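You operate a simulated robot arm through the tools that you are given. There is no shell and no other tool.

Carry out the task below with a simulated robot arm. There is one attempt and no reset: what you move stays moved.

## Task
Empty the buffer slide, push it in and brush the buffer's bed clean.
Fine: the disc goes on the black mat; use the blue brush and put it back. Set down upright: blue brush. What is to be rubbed or washed off counts as gone when no trace of it is left.
Where things are to end (x, y in the base frame): blue-edged disc within 0.06 m of [0.32, -0.07].

The check looks at the end state, three seconds after you hand in, the way a careful person would. Anything else that was tipped, shoved, dropped, spilled or broken makes it a failure.

## Robot
A 6-joint arm with a two-finger parallel gripper, fixed in place. Base frame: the origin is at the foot of the arm, x ahead of it, y to its left, z up; the work surface is at about z = 0.004. Lengths are in m, angles in degrees, forces in N, time in s.
With the tool pointing down near the work surface it reaches from about 0.16 to 0.4 m from the base axis. Its first joint turns from -66.0 to 66.0 degrees. Payload 1.57 kg.
The tool frame sits at the grasp point between the pads (the TCP): z along the fingers, y along the line on which they close. The tips reach 0.03 m beyond it. Largest opening 0.08 m; finger width 0.017, thickness 0.012; the body of the gripper, 0.04 by 0.082 m, starts 0.08 m behind the TCP.
Orientation is told as [roll, pitch, yaw] about the base's x, y, z axes, in that order, counted from this pose: with the fingers straight down and closing along the base's y, the tool's x points along the base's -x, its y along +y and its z along -z.

## Interface
- The arm moves only by the tool nudge_tool. Its argument "targets" is text: rows parted by semicolons, each of 7 numbers parted by spaces: the shift along the tool's x, y, z in units of 100 mm (1.0 is 100 mm), then the turn, a rotation vector about the tool's x, y, z in units of 120 degrees (1.0 is 120 degrees), then the gripper command, from -1 (shut) to 1 (fully open), values between in proportion. In form: dx dy dz wx wy wz gripper; .... A call has 1 to 20 rows; each row is the pose to reach, as a shift and turn from the pose commanded when the call began, along the tool's axes at that moment. A call with a number of a shift or a turn outside -1 to 1 is refused whole. A row lasts 0.2 s, in which the tool goes at most 0.05 m and 8.6 degrees; a call with a longer step from one row to the next is refused whole, and so is a gripper value outside its range. A pose out of reach is approached as far as the arm can. The call stops where the force on the tool passes 70 N (or 10 N more than at its start, if that is more) or the arm is blocked; 0.2 s more then pass. Each finger travels about 0.153 m/s and halts on what it meets, pressing with about 29 N; the grip force reading is that of the motor and also rises with nothing between the fingers. The clock runs only during rows and for 0.2 s after the last one: add rows that repeat a pose to give the fingers time. The reply holds the time, the measured pose of the TCP, the force on the tool along the base axes, the opening and the grip force, in the units named above and with some noise, with the torque about the TCP (base axes, N m) and any sound that the robot's microphone picked up.
- Cameras (640 x 400 px; columns grow to the right, rows downward): "scene" is fixed at [0.0712, -0.3506, 0.4185]; the picture's right is [0.57, -0.82, 0.00], its down [-0.51, -0.35, -0.79] and it looks along [0.65, 0.45, -0.62] (base axes); focal length 214 px, centre (320, 200). "wrist" rides on the gripper at [0.072, -0.007, -0.122] in the tool frame; the picture's right is [0.09, 1.00, 0.00], its down [-0.84, 0.08, -0.54] and it looks along [-0.54, 0.05, 0.84] (tool axes); focal length 238 px, centre (320, 200). There is no depth. A picture from a camera that has moved, and an enlarged one, comes with that camera's place and axes in the base frame and with its lens.
- get_image(camera): a new picture of that camera. No time passes.
- zoom(camera, box): a new picture of the part [left, top, right, bottom] of that camera's present view, enlarged. No time passes.
- close_job(): hands the job in; it is judged then, once.

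Places have to be worked out from the pictures, the camera data and where the tool is seen. Open the gripper and draw the arm clear of the work before you hand the job in, unless the task says otherwise.

The tools are called after ">>>" as a command line: name --argument value ..., lists and objects as JSON in quotes. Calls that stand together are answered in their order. nudge_tool: Moves the arm, as the interface text tells. Its arguments: {"type":"object","properties":{"targets":{"type":"string"}},"required":["targets"]} The other tools are called the same way: get_image (camera) takes a picture; zoom (camera, box) takes an enlarged picture of a part of a camera's view; close_job () hands the job in.

At the start:

```text
time: 0.0
tcp_pos: [0.2235, -0.0494, 0.2961]
tcp_rot: [0.0, 0.1, 0.1]
force: [1.1, -0.4, 1.1]
ft_torque: [-0.01, -0.01, 0.02]
opening: 0.08
finger_force: 0.0
```

scene: 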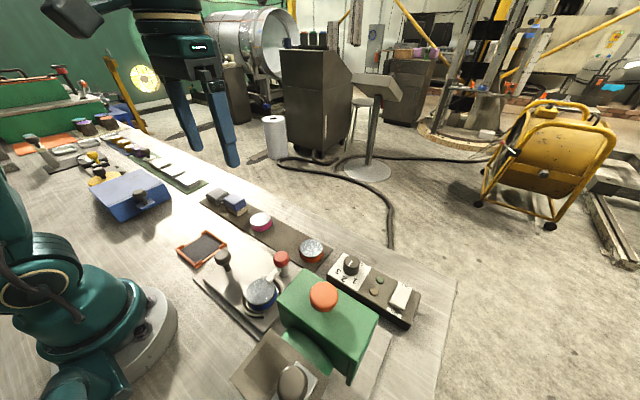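
wrist: 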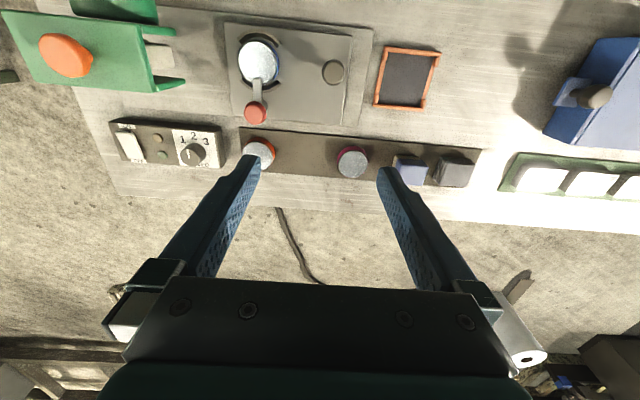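

The pictures show a bench with several fixtures. I'll zoom in on different parts to identify the buffer, its slide, the disc, the mat and the brush.

>>> zoom --camera "scene" --box '[160, 180, 460, 400]'

>>> zoom --camera "scene" --box '[0, 60, 240, 220]'

>>> zoom --camera "wrist" --box '[0, 0, 320, 200]'

>>> zoom --camera "wrist" --box '[320, 0, 640, 200]'

```text
1.82 times, centred on (310, 290) of scene
camera zoom: at [0.0712, -0.3506, 0.4185], right [0.57, -0.82, 0.0], down [-0.51, -0.35, -0.79], along [0.65, 0.45, -0.62], focal length 390 px, centre (338, 36)
```

zoom: 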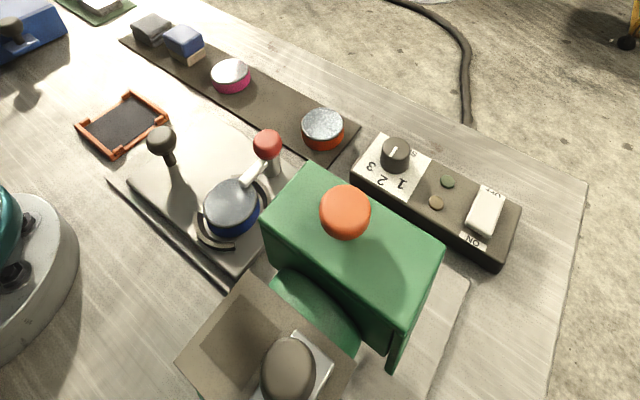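

```text
2.50 times, centred on (120, 140) of scene
camera zoom: at [0.0712, -0.3506, 0.4185], right [0.57, -0.82, 0.0], down [-0.51, -0.35, -0.79], along [0.65, 0.45, -0.62], focal length 536 px, centre (820, 350)
```

zoom: 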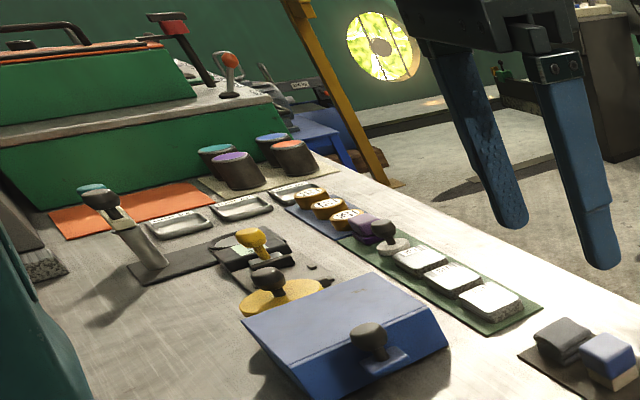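

```text
2.00 times, centred on (160, 100) of wrist
camera zoom: at [0.1513, -0.0562, 0.4185], right [-0.09, 1.0, 0.0], down [0.84, 0.08, 0.54], along [0.54, 0.05, -0.84], focal length 477 px, centre (640, 400)
```

zoom: 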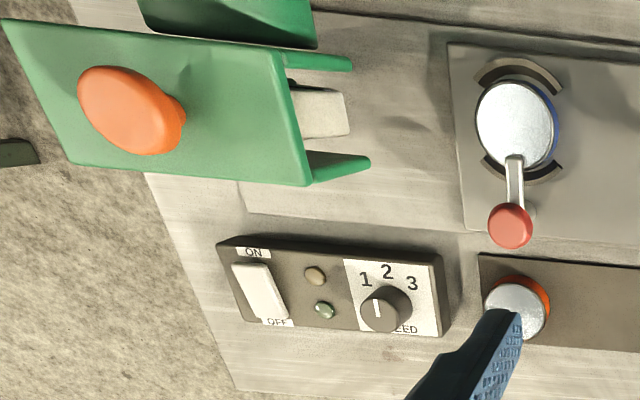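

```text
2.00 times, centred on (480, 100) of wrist
camera zoom: at [0.1513, -0.0562, 0.4185], right [-0.09, 1.0, 0.0], down [0.84, 0.08, 0.54], along [0.54, 0.05, -0.84], focal length 477 px, centre (0, 400)
```

zoom: 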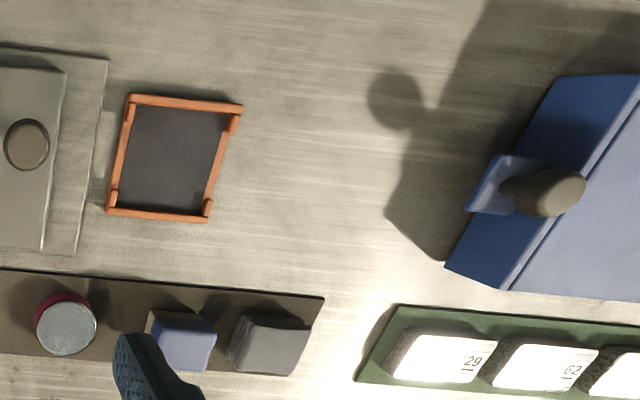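

The buffer appears to be the green head at the lower right, with a grey slide carrying the blue-edged disc under a red-knobbed lever. I'll zoom further into those parts before moving.

>>> zoom --camera "scene" --box '[180, 220, 340, 320]'

>>> zoom --camera "scene" --box '[220, 270, 420, 400]'

>>> zoom --camera "scene" --box '[180, 170, 340, 270]'

>>> zoom --camera "wrist" --box '[200, 0, 400, 130]'

>>> zoom --camera "wrist" --box '[0, 0, 240, 150]'

```text
4.00 times, centred on (260, 270) of scene
camera zoom: at [0.0712, -0.3506, 0.4185], right [0.57, -0.82, 0.0], down [-0.51, -0.35, -0.79], along [0.65, 0.45, -0.62], focal length 858 px, centre (560, -80)
```

zoom: 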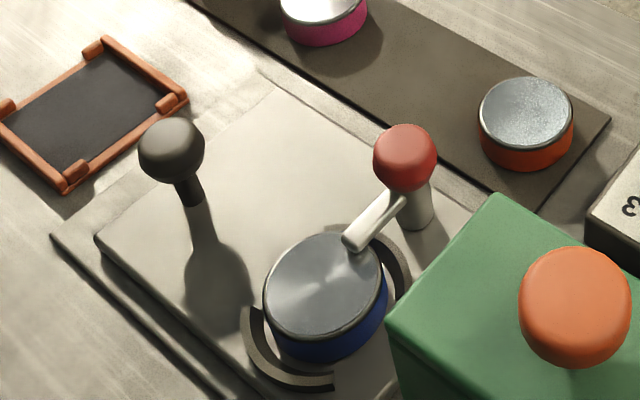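

```text
3.08 times, centred on (320, 335) of scene
camera zoom: at [0.0712, -0.3506, 0.4185], right [0.57, -0.82, 0.0], down [-0.51, -0.35, -0.79], along [0.65, 0.45, -0.62], focal length 660 px, centre (320, -215)
```

zoom: 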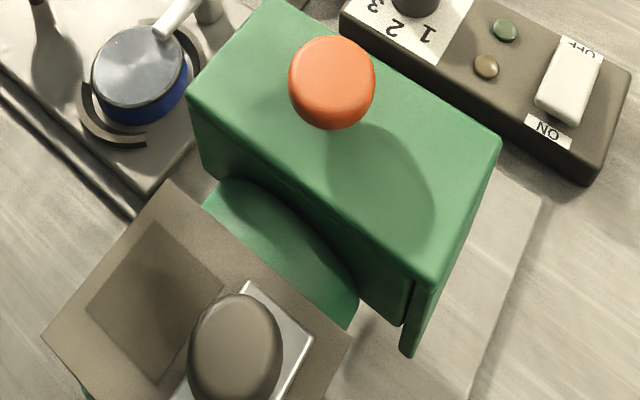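

```text
4.00 times, centred on (260, 220) of scene
camera zoom: at [0.0712, -0.3506, 0.4185], right [0.57, -0.82, 0.0], down [-0.51, -0.35, -0.79], along [0.65, 0.45, -0.62], focal length 858 px, centre (560, 120)
```

zoom: 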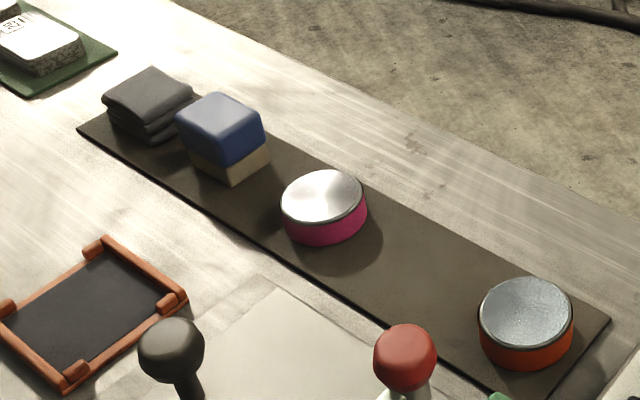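

```text
3.08 times, centred on (300, 65) of wrist
camera zoom: at [0.1513, -0.0562, 0.4185], right [-0.09, 1.0, 0.0], down [0.84, 0.08, 0.54], along [0.54, 0.05, -0.84], focal length 733 px, centre (382, 615)
```

zoom: 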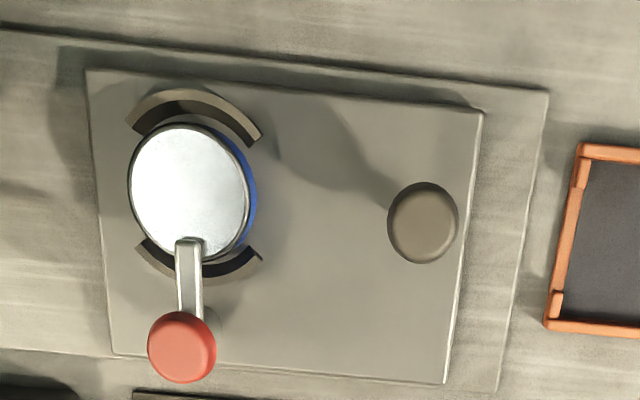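

```text
2.67 times, centred on (120, 75) of wrist
camera zoom: at [0.1513, -0.0562, 0.4185], right [-0.09, 1.0, 0.0], down [0.84, 0.08, 0.54], along [0.54, 0.05, -0.84], focal length 636 px, centre (853, 533)
```

zoom: 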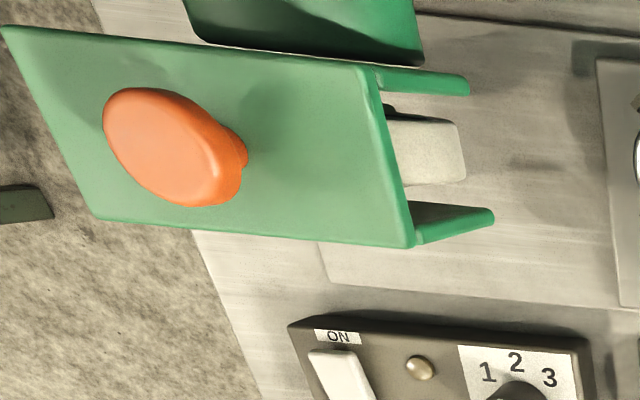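

The slide carries the disc between two curved stops with a swing arm on its edge, and the blue brush, a folded cloth and two other discs are on the dark mat. I'll move the arm to the right and back, staying high, to get a closer wrist view of the slide and head.

>>> nudge_tool --targets "0.12 -0.22 0 0 0 0 1; 0.25 -0.45 0 0 0 0 1; 0.38 -0.68 0 0 0 0 1; 0.5 -0.9 0 0 0 0 1; 0.5 -0.9 0 0 0 0 1"

>>> get_image --camera "wrist"

>>> get_image --camera "scene"

```text
time: 1.2
tcp_pos: [0.1738, -0.1382, 0.2959]
tcp_rot: [0.0, 0.0, 0.0]
force: [-0.2, -0.4, -0.5]
ft_torque: [0.01, 0.04, 0.01]
opening: 0.08
finger_force: 0.1
```

```text
taken
camera wrist: at [0.1022, -0.146, 0.4183], right [-0.09, 1.0, 0.0], down [0.84, 0.08, 0.54], along [0.54, 0.05, -0.84], focal length 238 px, centre (320, 200)
```

wrist: 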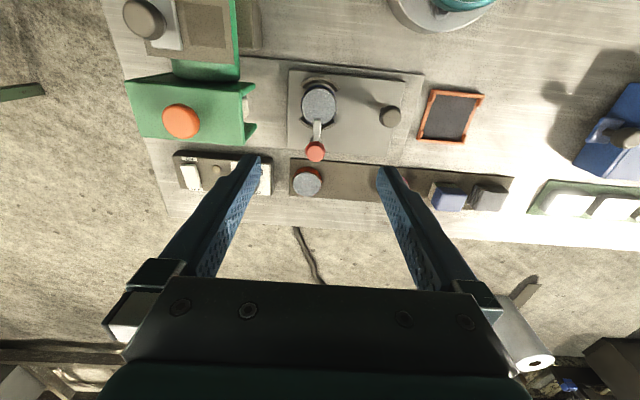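

```text
taken
```

scene: 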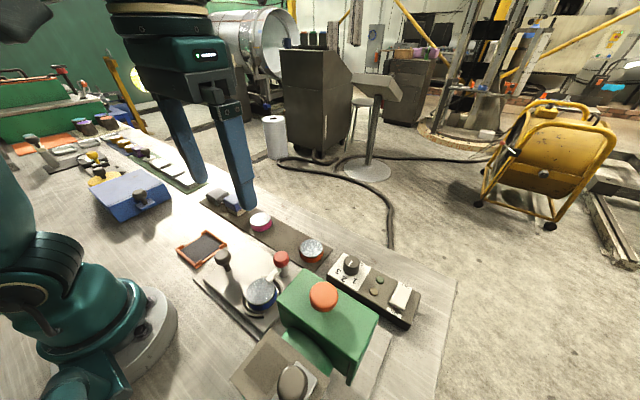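

From two views I judge the disc top at about (0.175, -0.142, 0.030) and the red knob at about (0.236, -0.141, 0.072). I'll enlarge the lever, the head and the left portion of this new view.

>>> zoom --camera "wrist" --box '[240, 40, 440, 170]'

>>> zoom --camera "wrist" --box '[100, 0, 300, 130]'

>>> zoom --camera "wrist" --box '[280, 130, 540, 240]'

```text
3.08 times, centred on (340, 105) of wrist
camera zoom: at [0.1022, -0.146, 0.4183], right [-0.09, 1.0, 0.0], down [0.84, 0.08, 0.54], along [0.54, 0.05, -0.84], focal length 733 px, centre (258, 492)
```

zoom: 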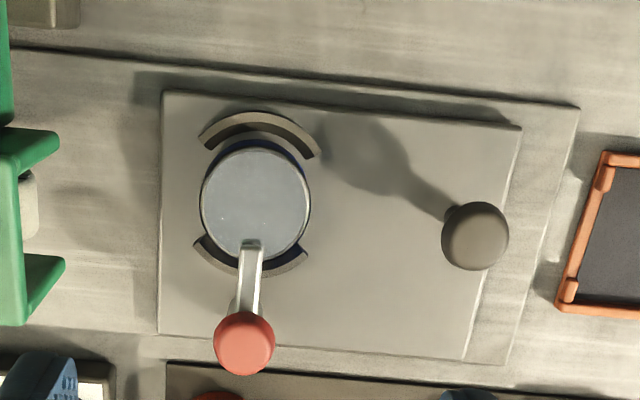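

```text
3.08 times, centred on (200, 65) of wrist
camera zoom: at [0.1022, -0.146, 0.4183], right [-0.09, 1.0, 0.0], down [0.84, 0.08, 0.54], along [0.54, 0.05, -0.84], focal length 733 px, centre (689, 615)
```

zoom: 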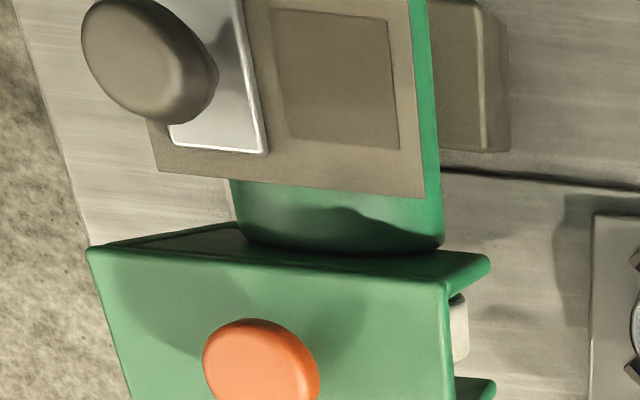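

```text
2.46 times, centred on (410, 185) of wrist
camera zoom: at [0.1022, -0.146, 0.4183], right [-0.09, 1.0, 0.0], down [0.84, 0.08, 0.54], along [0.54, 0.05, -0.84], focal length 587 px, centre (98, 237)
```

zoom: 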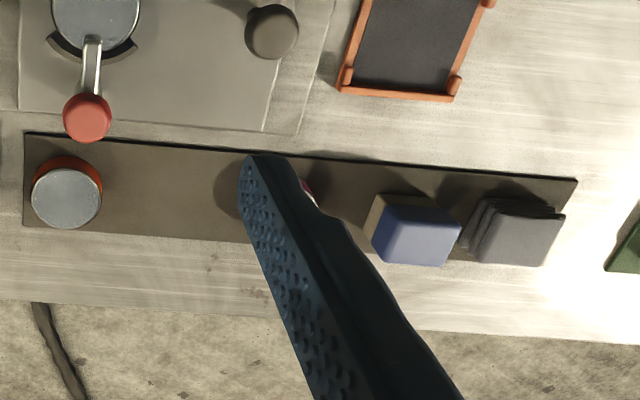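

The red knob sits on a vertical post, with the arm lying across the disc's edge, so it looks like a swing clamp. I'll drop lower for a close-up before touching it.

>>> nudge_tool --targets "0 0 0.4 0 0 0 1; 0 0 0.8 0 0 0 1; 0 0 1.0 0 0 0 1; 0 0 1.0 0 0 0 1"

>>> get_image --camera "wrist"

>>> zoom --camera "wrist" --box '[220, 60, 420, 190]'

```text
time: 2.2
tcp_pos: [0.1741, -0.138, 0.1957]
tcp_rot: [0.0, 0.0, 0.0]
force: [0.0, -0.3, -0.3]
ft_torque: [0.02, 0.01, 0.0]
opening: 0.0798
finger_force: 0.0
```

```text
taken
camera wrist: at [0.1017, -0.146, 0.3164], right [-0.09, 1.0, 0.0], down [0.84, 0.08, 0.54], along [0.54, 0.05, -0.84], focal length 238 px, centre (320, 200)
```

wrist: 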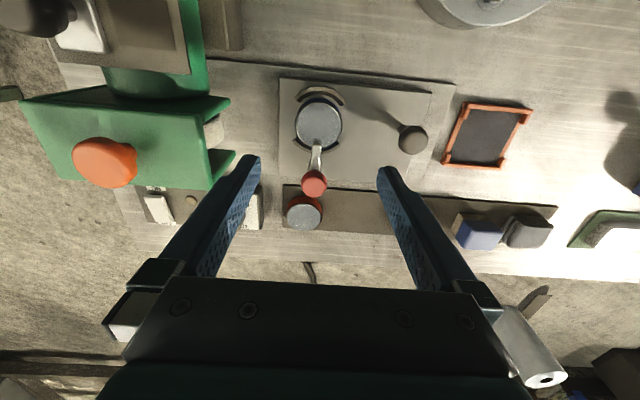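

```text
3.08 times, centred on (320, 125) of wrist
camera zoom: at [0.1017, -0.146, 0.3164], right [-0.09, 1.0, 0.0], down [0.84, 0.08, 0.54], along [0.54, 0.05, -0.84], focal length 733 px, centre (320, 431)
```

zoom: 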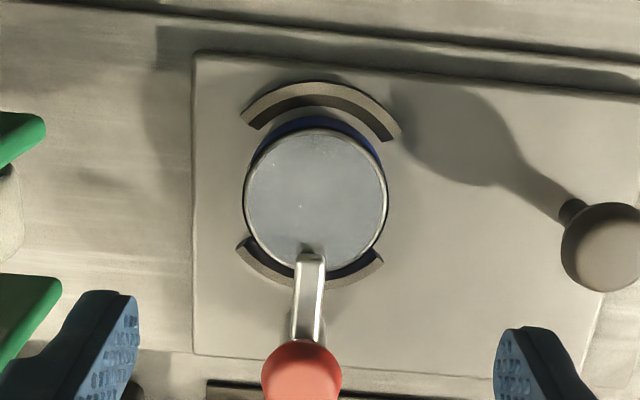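

The arm is clearly a lever pivoting on the post under the red knob at about (0.238, -0.1405). I'll move the open gripper above that knob, then check alignment before going down to grip and twist it.

>>> nudge_tool --targets "-0.35 0 0 0 0 0 1; -0.637 -0.025 0.1 0 0 0 1; -0.637 -0.025 0.4 0 0 0 1; -0.637 -0.025 0.657 0 0 0 1; -0.637 -0.025 0.657 0 0 0 1"

>>> get_image --camera "wrist"

>>> zoom --camera "scene" --box '[180, 200, 380, 330]'

```text
time: 3.4
tcp_pos: [0.2367, -0.1415, 0.1299]
tcp_rot: [0.0, 0.0, 0.0]
force: [-0.8, 0.1, -0.1]
ft_torque: [0.02, 0.0, -0.03]
opening: 0.0801
finger_force: 0.1
```

```text
taken
camera wrist: at [0.1644, -0.1479, 0.2513], right [-0.09, 1.0, 0.0], down [0.84, 0.08, 0.54], along [0.54, 0.05, -0.84], focal length 238 px, centre (320, 200)
```

wrist: 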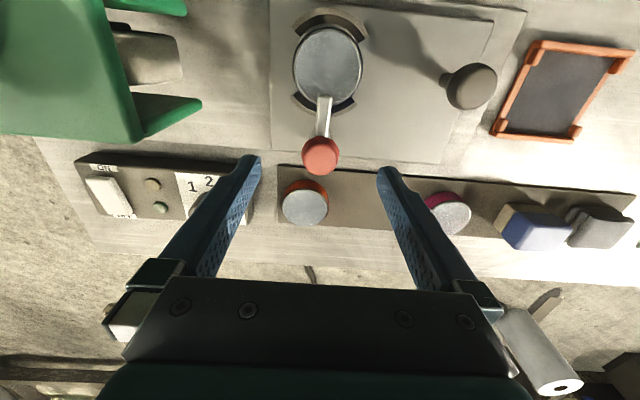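

```text
3.08 times, centred on (280, 265) of scene
camera zoom: at [0.0712, -0.3506, 0.4185], right [0.57, -0.82, 0.0], down [-0.51, -0.35, -0.79], along [0.65, 0.45, -0.62], focal length 660 px, centre (443, 0)
```

zoom: 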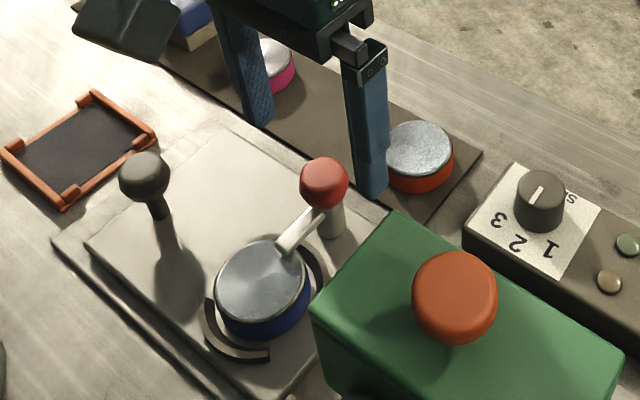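

The knob projects exactly where expected under the TCP. I'll narrow the opening a bit, descend to knob height (TCP about z 0.067) and close on it.

>>> nudge_tool --targets "-0.011 0.01 0.1 0 0 0 0.3; -0.011 0.01 0.3 0 0 0 0.3; -0.011 0.01 0.5 0 0 0 0.3; -0.011 0.01 0.62 0 0 0 0.3; -0.011 0.01 0.62 0 0 0 0.3; -0.011 0.01 0.62 0 0 0 -1; -0.011 0.01 0.62 0 0 0 -1; -0.011 0.01 0.62 0 0 0 -1"

>>> get_image --camera "wrist"

>>> zoom --camera "scene" --box '[180, 200, 380, 330]'

```text
time: 5.2
tcp_pos: [0.2386, -0.1391, 0.0695]
tcp_rot: [0.1, 0.0, 0.0]
force: [1.8, -1.0, -13.1]
ft_torque: [-0.34, -0.31, -0.03]
opening: 0.0319
finger_force: 40.3
```

```text
taken
camera wrist: at [0.1662, -0.1472, 0.1914], right [-0.09, 1.0, 0.0], down [0.84, 0.08, 0.54], along [0.54, 0.05, -0.84], focal length 238 px, centre (320, 200)
```

wrist: 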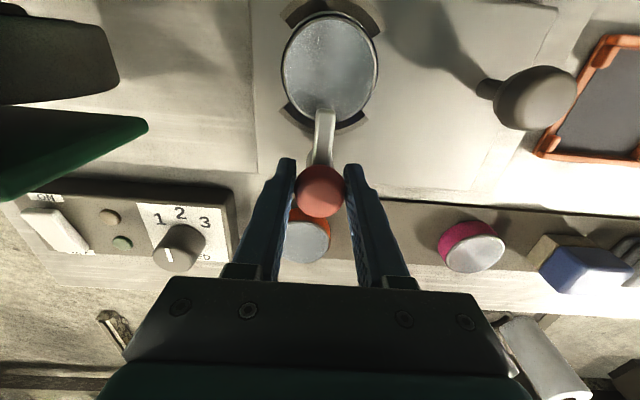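

```text
3.08 times, centred on (280, 265) of scene
camera zoom: at [0.0712, -0.3506, 0.4185], right [0.57, -0.82, 0.0], down [-0.51, -0.35, -0.79], along [0.65, 0.45, -0.62], focal length 660 px, centre (443, 0)
```

zoom: 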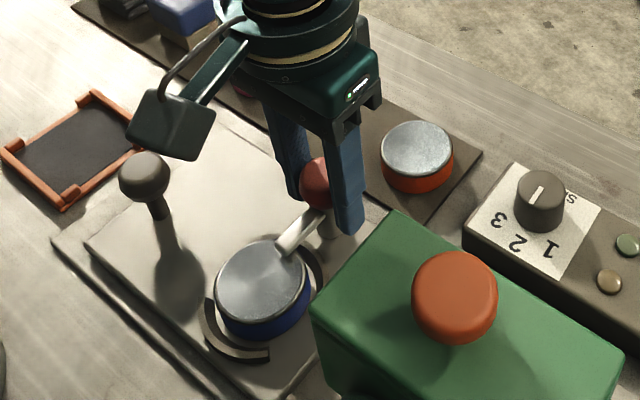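

The knob is gripped (opening 0.032, grip 40 N). I'll try a small twist first, about 17° clockwise as seen from above, so the arm swings toward +y away from the green head, and check the torque.

>>> nudge_tool --targets "0 0 0 0 0 0.05 -1; 0 0 0 0 0 0.1 -1; 0 0 0 0 0 0.14 -1; 0 0 0 0 0 0.14 -1"

>>> get_image --camera "wrist"

>>> zoom --camera "scene" --box '[180, 200, 380, 330]'

```text
time: 6.2
tcp_pos: [0.239, -0.1406, 0.0699]
tcp_rot: [0.1, 0.0, -16.9]
force: [-1.0, 3.4, 18.7]
ft_torque: [0.64, 0.83, 0.0]
opening: 0.0316
finger_force: 39.8
```

```text
taken
camera wrist: at [0.1674, -0.1268, 0.1914], right [0.2, 0.98, 0.0], down [0.82, -0.17, 0.54], along [0.53, -0.11, -0.84], focal length 238 px, centre (320, 200)
```

wrist: 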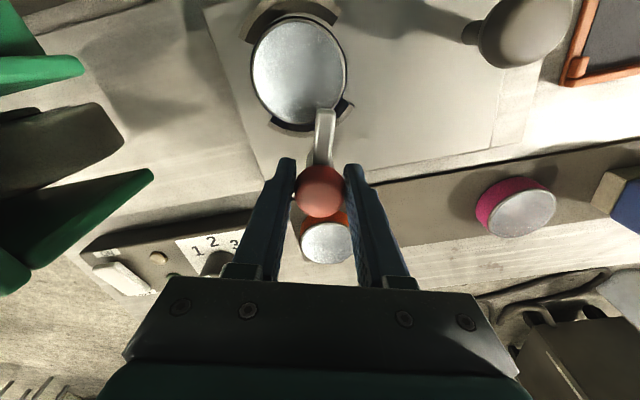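

```text
3.08 times, centred on (280, 265) of scene
camera zoom: at [0.0711, -0.3506, 0.4185], right [0.57, -0.82, 0.0], down [-0.51, -0.35, -0.79], along [0.65, 0.45, -0.62], focal length 660 px, centre (443, 0)
```

zoom: 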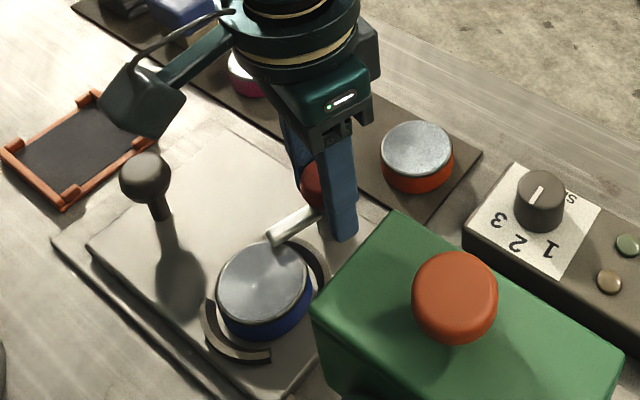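

The lever turns freely with the knob (torque about z is near zero). I'll continue turning to roughly 90° in total.

>>> nudge_tool --targets "0 0 0 0 0 0.06 -1; 0 0 0 0 0 0.12 -1; 0 0 0 0 0 0.18 -1; 0 0 0 0 0 0.24 -1; 0 0 0 0 0 0.3 -1; 0 0 0 0 0 0.36 -1; 0 0 0 0 0 0.42 -1; 0 0 0 0 0 0.48 -1; 0 0 0 0 0 0.54 -1; 0 0 0 0 0 0.6 -1; 0 0 0 0 0 0.6 -1"

>>> get_image --camera "wrist"

>>> zoom --camera "scene" --box '[180, 200, 380, 330]'

```text
time: 8.6
tcp_pos: [0.2404, -0.1416, 0.068]
tcp_rot: [0.3, 0.0, -88.9]
force: [19.8, 0.3, 10.7]
ft_torque: [-0.68, 0.4, -0.04]
opening: 0.0317
finger_force: 40.6
```

```text
taken
camera wrist: at [0.2308, -0.0699, 0.1911], right [0.99, 0.11, 0.0], down [0.09, -0.83, 0.54], along [0.06, -0.54, -0.84], focal length 238 px, centre (320, 200)
```

wrist: 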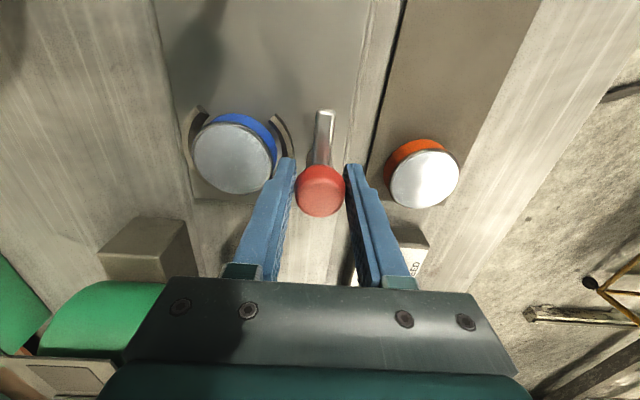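

```text
3.08 times, centred on (280, 265) of scene
camera zoom: at [0.0712, -0.3506, 0.4185], right [0.57, -0.82, 0.0], down [-0.51, -0.35, -0.79], along [0.65, 0.45, -0.62], focal length 660 px, centre (443, 0)
```

zoom: 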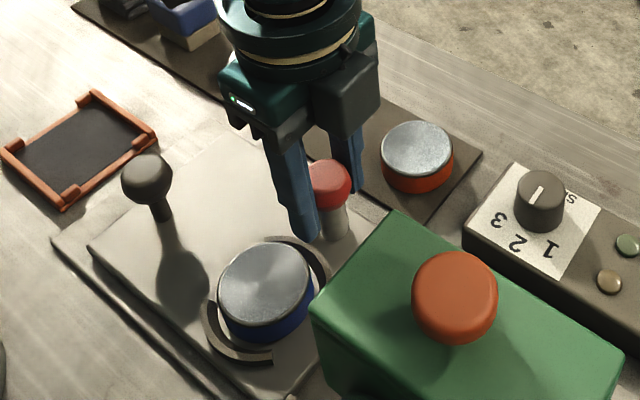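

The arm now points along +y, clear of the disc. I'll open slightly, lift straight up, and rotate back while moving over the disc.

>>> nudge_tool --targets "0 0 0 0 0 0 0.3; 0 0 0 0 0 0 0.3; 0 0 -0.3 0 0 0 0.3; 0 0 -0.7 0 0 0 0.3; 0 0 -1.0 0 0 0 0.5; 0 0 -1.0 0 0 0 0.5"

>>> nudge_tool --targets "0 0 0 0 0 -0.06 1; 0 0 0 0 0 -0.12 1; 0 0 0 0 0 -0.18 1; 0 0 0 0 0 -0.24 1; 0 0 0 0 0 -0.3 1; 0 0 0 0 0 -0.36 1; 0 0 0 0 0 -0.42 1; 0 0 0 0 0 -0.48 1; 0 0 0 0 0 -0.54 1; 0 0 0 0 0 -0.6 1; 0 0 0 0 0 -0.66 1; 0 0 0 0 0 -0.72 1; 0 0 0 0 0 -0.74 1; 0 0 0 0 0 -0.74 1"

>>> get_image --camera "wrist"

>>> zoom --camera "scene" --box '[180, 200, 380, 330]'

```text
time: 10.0
tcp_pos: [0.2375, -0.1431, 0.1687]
tcp_rot: [0.0, 0.0, -88.8]
force: [-0.2, -0.9, -0.4]
ft_torque: [-0.03, 0.03, -0.01]
opening: 0.0598
finger_force: 0.0
```

```text
time: 13.0
tcp_pos: [0.2382, -0.1419, 0.169]
tcp_rot: [-0.1, 0.1, 0.1]
force: [0.5, 0.9, -0.7]
ft_torque: [0.0, 0.03, 0.02]
opening: 0.0802
finger_force: 0.0
```

```text
taken
camera wrist: at [0.1664, -0.1485, 0.2911], right [-0.09, 1.0, 0.0], down [0.84, 0.08, 0.54], along [0.54, 0.05, -0.84], focal length 238 px, centre (320, 200)
```

wrist: 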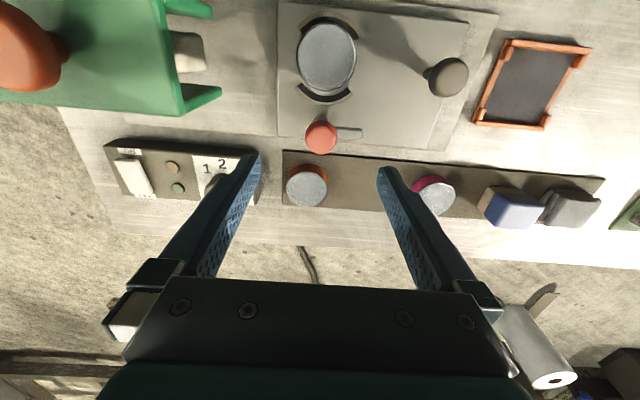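

```text
3.08 times, centred on (280, 265) of scene
camera zoom: at [0.0712, -0.3506, 0.4185], right [0.57, -0.82, 0.0], down [-0.51, -0.35, -0.79], along [0.65, 0.45, -0.62], focal length 660 px, centre (443, 0)
```

zoom: 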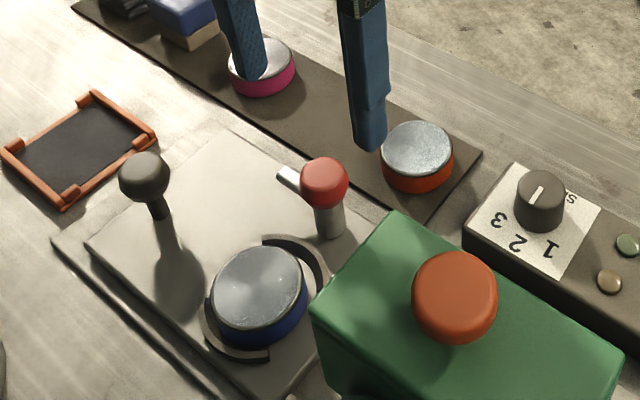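

The clamp is off the disc. I'll zoom the wrist view onto the disc to refine its position before picking it.

>>> zoom --camera "wrist" --box '[250, 0, 450, 130]'

>>> zoom --camera "wrist" --box '[270, 130, 470, 260]'

>>> zoom --camera "wrist" --box '[440, 130, 640, 260]'

```text
3.08 times, centred on (350, 65) of wrist
camera zoom: at [0.1664, -0.1485, 0.2911], right [-0.09, 1.0, 0.0], down [0.84, 0.08, 0.54], along [0.54, 0.05, -0.84], focal length 733 px, centre (228, 615)
```

zoom: 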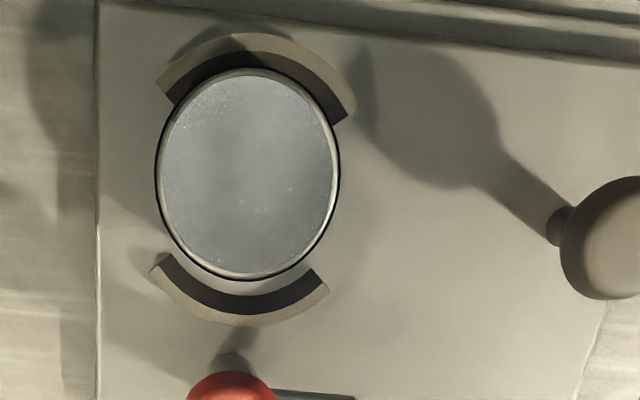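

```text
3.08 times, centred on (370, 195) of wrist
camera zoom: at [0.1664, -0.1485, 0.2911], right [-0.09, 1.0, 0.0], down [0.84, 0.08, 0.54], along [0.54, 0.05, -0.84], focal length 733 px, centre (166, 215)
```

zoom: 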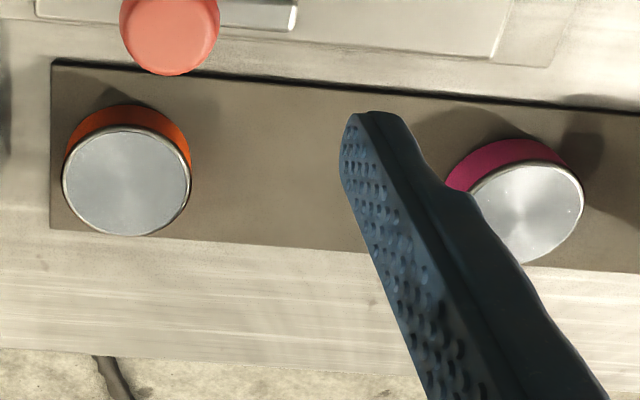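

```text
3.08 times, centred on (540, 195) of wrist
camera zoom: at [0.1664, -0.1485, 0.2911], right [-0.09, 1.0, 0.0], down [0.84, 0.08, 0.54], along [0.54, 0.05, -0.84], focal length 733 px, centre (-357, 215)
```

zoom: 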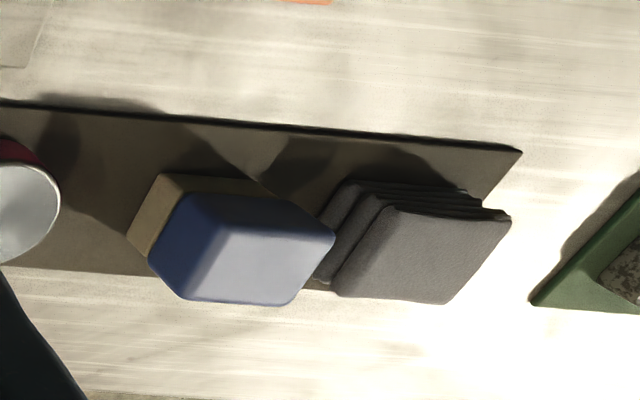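

The disc top is now nestled against the rear arc, centred near (0.174, -0.142) with its top near z 0.033. I'll move above it and part-way down, then verify alignment.

>>> nudge_tool --targets "0.35 0 0 0 0 0 1; 0.642 0 0 0 0 0 1; 0.642 0 0.4 0 0 0 1; 0.642 0 0.7 0 0 0 1; 0.642 0 0.7 0 0 0 1"

>>> get_image --camera "wrist"

>>> zoom --camera "scene" --box '[180, 200, 380, 330]'

```text
time: 14.2
tcp_pos: [0.1724, -0.1412, 0.0989]
tcp_rot: [0.1, 0.0, 0.0]
force: [-0.6, -0.2, 0.0]
ft_torque: [0.03, 0.0, 0.02]
opening: 0.0799
finger_force: 0.1
```

```text
taken
camera wrist: at [0.1014, -0.1486, 0.2214], right [-0.09, 1.0, 0.0], down [0.84, 0.08, 0.54], along [0.54, 0.05, -0.84], focal length 238 px, centre (320, 200)
```

wrist: 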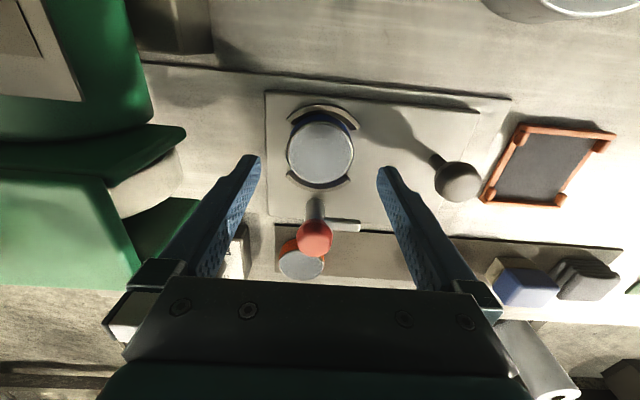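

```text
3.08 times, centred on (280, 265) of scene
camera zoom: at [0.0712, -0.3506, 0.4185], right [0.57, -0.82, 0.0], down [-0.51, -0.35, -0.79], along [0.65, 0.45, -0.62], focal length 660 px, centre (443, 0)
```

zoom: 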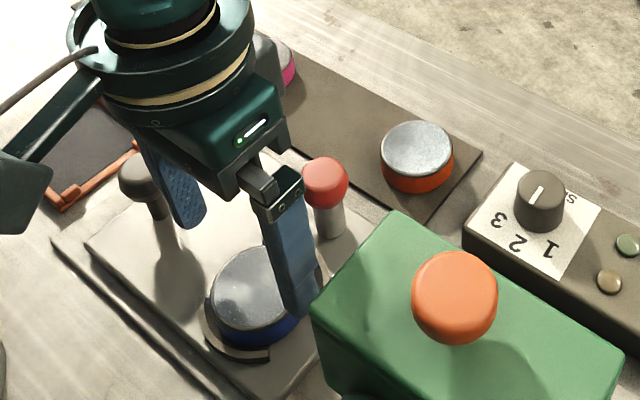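

Alignment is good: the disc sits centred between the fingers. I'll descend with the fingertips to about z 0.022 and close gently on the disc.

>>> nudge_tool --targets "0 0 0.2 0 0 0 1; 0 0 0.35 0 0 0 1; 0 0 0.47 0 0 0 1; 0 0 0.47 0 0 0 1"

>>> get_image --camera "wrist"

>>> zoom --camera "scene" --box '[200, 230, 340, 320]'

```text
time: 15.2
tcp_pos: [0.1747, -0.1409, 0.0508]
tcp_rot: [0.0, 0.0, 0.1]
force: [-0.7, 0.5, 0.6]
ft_torque: [0.01, 0.0, 0.01]
opening: 0.0798
finger_force: 0.0
```

```text
taken
camera wrist: at [0.1022, -0.1482, 0.1729], right [-0.09, 1.0, 0.0], down [0.84, 0.08, 0.54], along [0.54, 0.05, -0.84], focal length 238 px, centre (320, 200)
```

wrist: 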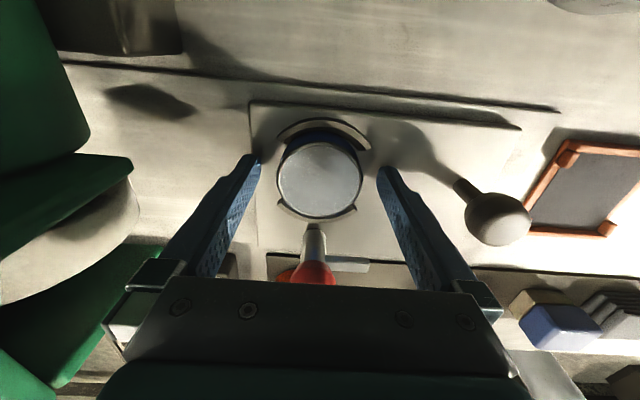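

```text
4.44 times, centred on (270, 275) of scene
camera zoom: at [0.0712, -0.3506, 0.4185], right [0.57, -0.82, 0.0], down [-0.51, -0.35, -0.79], along [0.65, 0.45, -0.62], focal length 953 px, centre (542, -133)
```

zoom: 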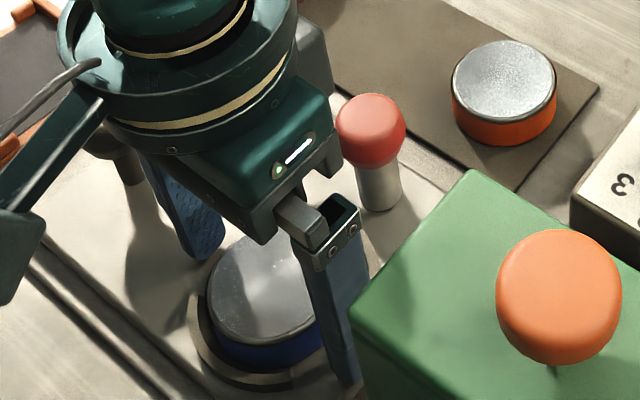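

The disc is centred between the fingers with no contact force. Closing now.

>>> nudge_tool --targets "0 0 0 0 0 0 0.5; 0 0 0 0 0 0 0; 0 0 0 0 0 0 -1; 0 0 0 0 0 0 -1"

>>> get_image --camera "wrist"

```text
time: 16.2
tcp_pos: [0.1754, -0.1405, 0.0503]
tcp_rot: [0.0, 0.1, 0.0]
force: [0.2, 1.1, -0.4]
ft_torque: [-0.01, 0.03, 0.03]
opening: 0.0529
finger_force: 28.7
```

```text
taken
camera wrist: at [0.1021, -0.1482, 0.173], right [-0.09, 1.0, 0.0], down [0.84, 0.08, 0.54], along [0.54, 0.05, -0.84], focal length 238 px, centre (320, 200)
```

wrist: 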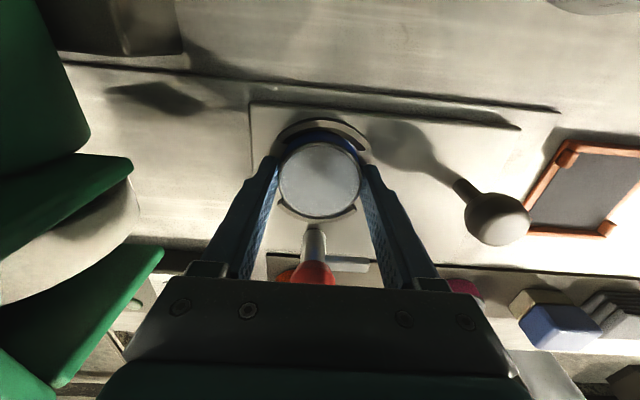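

The disc is gripped (opening 0.053). I'll lift it straight up by 100 mm.

>>> nudge_tool --targets "0 0 -0.1 0 0 0 -1; 0 0 -0.25 0 0 0 -1; 0 0 -0.5 0 0 0 -1; 0 0 -0.75 0 0 0 -1; 0 0 -1.0 0 0 0 -1; 0 0 -1.0 0 0 0 -1"

>>> get_image --camera "wrist"

>>> zoom --camera "scene" --box '[180, 170, 380, 300]'

```text
time: 17.6
tcp_pos: [0.1743, -0.1394, 0.1526]
tcp_rot: [0.1, -0.1, 0.0]
force: [-0.1, 0.5, -4.6]
ft_torque: [0.01, 0.02, 0.0]
opening: 0.0529
finger_force: 28.7
```

```text
taken
camera wrist: at [0.1015, -0.1466, 0.2739], right [-0.09, 1.0, 0.0], down [0.84, 0.08, 0.54], along [0.54, 0.05, -0.84], focal length 238 px, centre (320, 200)
```

wrist: 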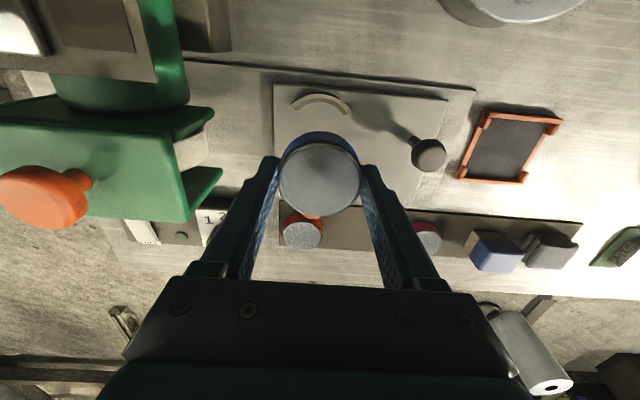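

```text
3.08 times, centred on (280, 235) of scene
camera zoom: at [0.0712, -0.3506, 0.4185], right [0.57, -0.82, 0.0], down [-0.51, -0.35, -0.79], along [0.65, 0.45, -0.62], focal length 660 px, centre (443, 92)
```

zoom: 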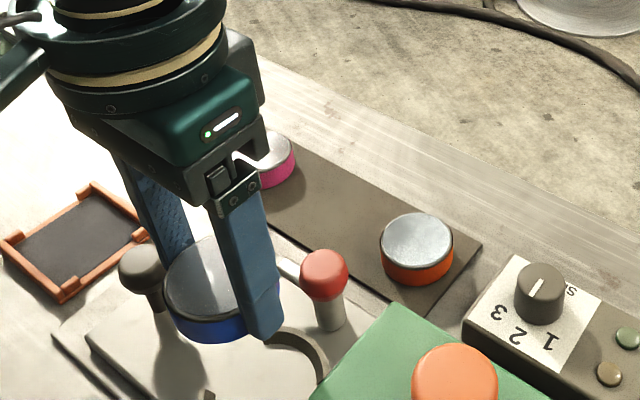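

The disc is held securely (weight about 4.6 N). I'll carry it at this height toward the free spot on the dark mat, around (0.32, -0.067), midway between the orange and pink discs.

>>> nudge_tool --targets "-0.3 0.15 0 0 0 0 -1; -0.6 0.35 0 0 0 0 -1; -0.95 0.5 0 0 0 0 -1; -0.95 0.5 0 0 0 0 -1"

>>> nudge_tool --targets "-0.25 0.12 0 0 0 0 -1; -0.505 0.235 0 0 0 0 -1; -0.505 0.235 0.3 0 0 0 -1; -0.505 0.235 0.6 0 0 0 -1; -0.505 0.235 0.8 0 0 0 -1; -0.505 0.235 0.8 0 0 0 -1"

>>> get_image --camera "wrist"

>>> zoom --camera "scene" --box '[180, 170, 380, 300]'

```text
time: 18.6
tcp_pos: [0.268, -0.0894, 0.1513]
tcp_rot: [0.0, 0.0, 0.0]
force: [0.4, 0.6, -4.1]
ft_torque: [-0.02, 0.01, 0.0]
opening: 0.053
finger_force: 29.1
```

```text
time: 20.0
tcp_pos: [0.32, -0.0661, 0.0721]
tcp_rot: [0.1, 0.0, 0.0]
force: [0.2, 0.1, -3.7]
ft_torque: [0.0, -0.01, 0.01]
opening: 0.0531
finger_force: 28.9
```

```text
taken
camera wrist: at [0.2472, -0.0726, 0.1945], right [-0.09, 1.0, 0.0], down [0.84, 0.08, 0.54], along [0.54, 0.05, -0.84], focal length 238 px, centre (320, 200)
```

wrist: 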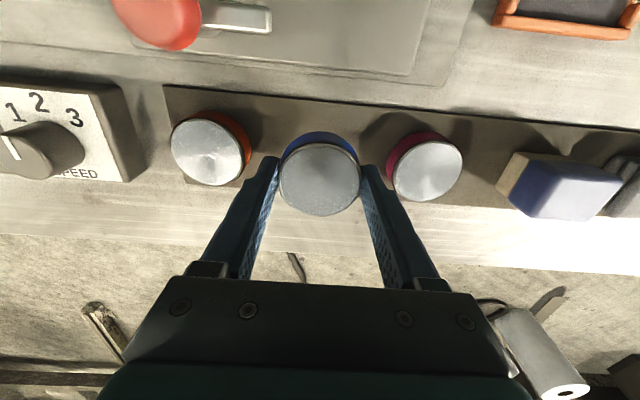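

```text
3.08 times, centred on (280, 235) of scene
camera zoom: at [0.0712, -0.3506, 0.4185], right [0.57, -0.82, 0.0], down [-0.51, -0.35, -0.79], along [0.65, 0.45, -0.62], focal length 660 px, centre (443, 92)
```

zoom: 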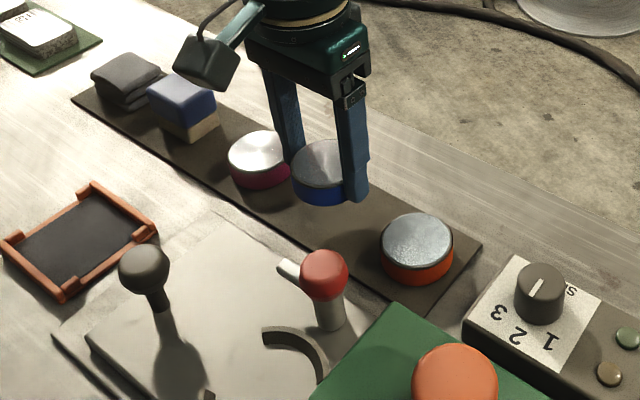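

The disc is nicely centred between its neighbours (orange edge at y ≈ -0.125, pink edge at y ≈ -0.007). I'll lower it to just above the mat, then by small steps while watching the force.

>>> nudge_tool --targets "0 0 0.15 0 0 0 -1; 0 0 0.25 0 0 0 -1; 0 0 0.28 0 0 0 -1; 0 0 0.28 0 0 0 -1"

```text
time: 21.0
tcp_pos: [0.319, -0.0671, 0.0438]
tcp_rot: [0.0, 0.0, 0.0]
force: [0.5, 0.7, -4.4]
ft_torque: [0.01, 0.02, -0.02]
opening: 0.053
finger_force: 29.2
```

Still hanging free (force -4.4 N). I'll go down 2 mm more.

>>> nudge_tool --targets "0 0 0.02 0 0 0 -1; 0 0 0.02 0 0 0 -1"

>>> zoom --camera "scene" --box '[220, 190, 340, 270]'

```text
time: 21.6
tcp_pos: [0.3191, -0.0667, 0.0423]
tcp_rot: [0.0, 0.0, 0.0]
force: [0.4, -0.1, -4.5]
ft_torque: [-0.01, 0.0, 0.03]
opening: 0.0533
finger_force: 29.3
```

```text
5.00 times, centred on (280, 230) of scene
camera zoom: at [0.0712, -0.3506, 0.4185], right [0.57, -0.82, 0.0], down [-0.51, -0.35, -0.79], along [0.65, 0.45, -0.62], focal length 1072 px, centre (520, 50)
```

zoom: 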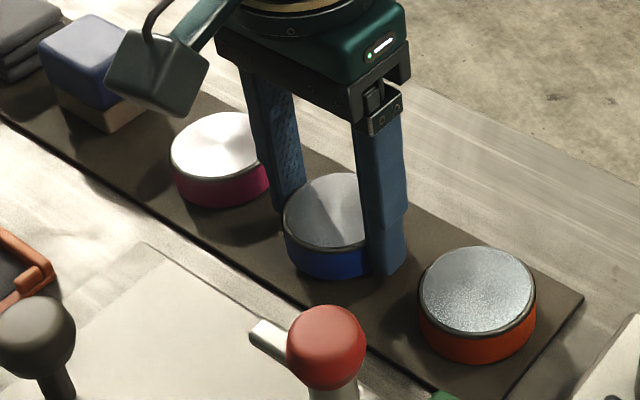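

Still no contact. Another 2 mm down.

>>> nudge_tool --targets "0 0 0.02 0 0 0 -1; 0 0 0.02 0 0 0 -1"

```text
time: 22.2
tcp_pos: [0.3199, -0.0656, 0.0407]
tcp_rot: [0.1, 0.0, 0.0]
force: [0.5, 0.1, -4.3]
ft_torque: [0.05, -0.01, -0.01]
opening: 0.0532
finger_force: 29.2
```

No contact yet at z 0.0407. Stepping down 2 mm again.

>>> nudge_tool --targets "0 0 0.02 0 0 0 -1; 0 0 0.02 0 0 0 -1"

```text
time: 22.8
tcp_pos: [0.3197, -0.066, 0.0371]
tcp_rot: [0.0, 0.0, 0.0]
force: [-0.3, -0.2, -3.9]
ft_torque: [0.02, 0.03, 0.0]
opening: 0.0532
finger_force: 28.6
```

Fingertips are now near z 0.008. I'll go down in 1 mm steps.

>>> nudge_tool --targets "0 0 0.01 0 0 0 -1; 0 0 0.01 0 0 0 -1"

>>> zoom --camera "scene" --box '[220, 190, 340, 270]'

```text
time: 23.4
tcp_pos: [0.3207, -0.0669, 0.0369]
tcp_rot: [0.0, -0.1, 0.0]
force: [0.3, 0.7, -3.2]
ft_torque: [0.03, 0.05, 0.05]
opening: 0.0532
finger_force: 29.0
```

```text
5.00 times, centred on (280, 230) of scene
camera zoom: at [0.0712, -0.3506, 0.4185], right [0.57, -0.82, 0.0], down [-0.51, -0.35, -0.79], along [0.65, 0.45, -0.62], focal length 1072 px, centre (520, 50)
```

zoom: 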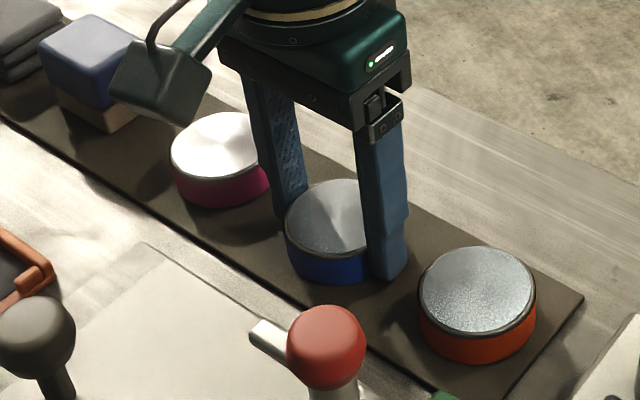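

Force is starting to drop (-3.2 N); another 1 mm down to confirm contact.

>>> nudge_tool --targets "0 0 0.01 0 0 0 -1; 0 0 0.01 0 0 0 -1"

```text
time: 24.0
tcp_pos: [0.3195, -0.0668, 0.0367]
tcp_rot: [0.0, 0.0, 0.1]
force: [-8.6, 3.9, 22.4]
ft_torque: [0.17, 0.19, 0.32]
opening: 0.0534
finger_force: 29.0
```

Contact is made (+22 N), so the disc rests on the mat. I'll open modestly and lift straight up.

>>> nudge_tool --targets "0 0 -0.01 0 0 0 0.6; 0 0 -0.01 0 0 0 0.65; 0 0 -0.2 0 0 0 0.65; 0 0 -0.5 0 0 0 0.65; 0 0 -0.9 0 0 0 0.65; 0 0 -1.0 0 0 0 0.65; 0 0 -1.0 0 0 0 0.65"

>>> get_image --camera "wrist"

>>> get_image --camera "scene"

```text
time: 25.6
tcp_pos: [0.321, -0.066, 0.1379]
tcp_rot: [-0.1, 0.1, 0.0]
force: [0.6, 0.6, -0.8]
ft_torque: [-0.03, -0.02, 0.03]
opening: 0.0658
finger_force: 0.1
```

```text
taken
camera wrist: at [0.2486, -0.074, 0.2587], right [-0.09, 1.0, 0.0], down [0.84, 0.08, 0.54], along [0.54, 0.05, -0.84], focal length 238 px, centre (320, 200)
```

wrist: 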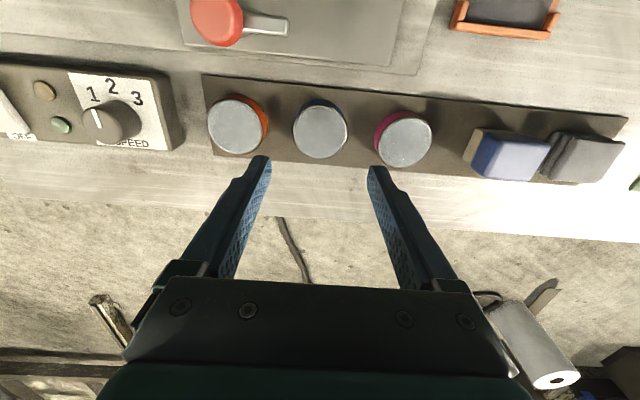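

```text
taken
```

scene: 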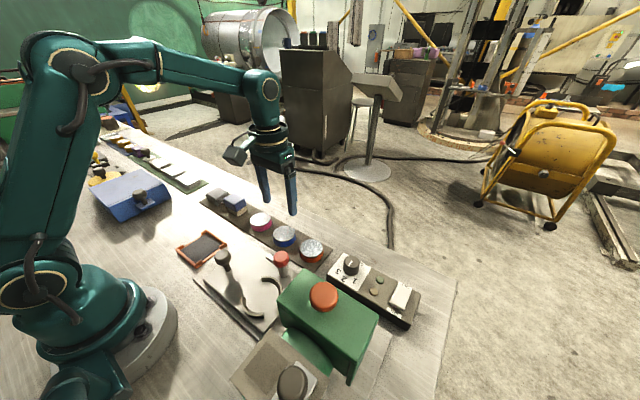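

The disc is on the mat between its neighbours. Next I'll go with closed fingers to the +y side of the slide's dark knob (about (0.178, -0.036)), ready to push it toward the head.

>>> nudge_tool --targets "0.35 0.2 0 0 0 0 0; 0.7 0.4 0 0 0 0 -1; 0.95 0.55 0 0 0 0 -1; 0.95 0.55 0 0 0 0 -1"

>>> nudge_tool --targets "0.3 0.15 0 0 0 0 -1; 0.48 0.24 0 0 0 0 -1; 0.48 0.24 0.2 0 0 0 -1; 0.48 0.24 0.2 0 0 0 -1"

>>> get_image --camera "wrist"

>>> zoom --camera "scene" --box '[160, 200, 400, 360]'

```text
time: 26.6
tcp_pos: [0.2247, -0.0111, 0.1346]
tcp_rot: [0.1, 0.1, 0.0]
force: [0.5, -0.6, 0.0]
ft_torque: [0.01, -0.02, -0.02]
opening: 0.0
finger_force: 21.5
```

```text
time: 27.6
tcp_pos: [0.1772, 0.0114, 0.1141]
tcp_rot: [0.0, 0.1, 0.0]
force: [0.1, -0.5, -0.3]
ft_torque: [0.01, -0.01, -0.05]
opening: 0.0
finger_force: 21.5
```

```text
taken
camera wrist: at [0.1043, 0.0044, 0.2361], right [-0.09, 1.0, 0.0], down [0.84, 0.08, 0.54], along [0.54, 0.05, -0.84], focal length 238 px, centre (320, 200)
```

wrist: 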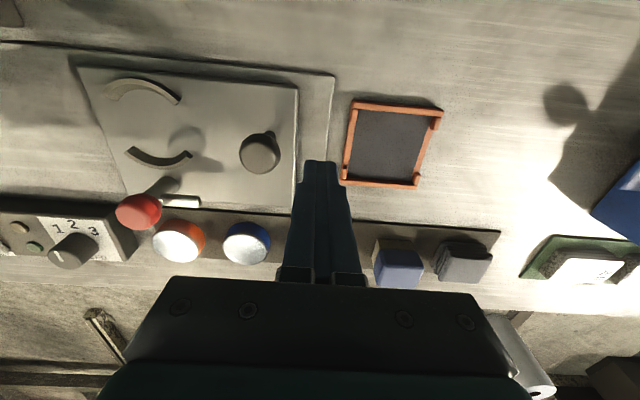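

```text
2.50 times, centred on (280, 280) of scene
camera zoom: at [0.0712, -0.3506, 0.4185], right [0.57, -0.82, 0.0], down [-0.51, -0.35, -0.79], along [0.65, 0.45, -0.62], focal length 536 px, centre (420, 0)
```

zoom: 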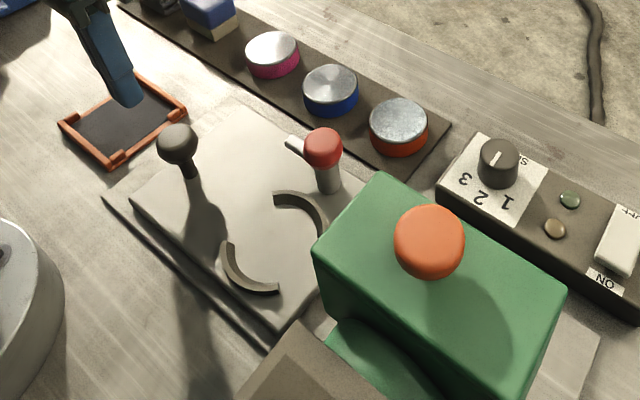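

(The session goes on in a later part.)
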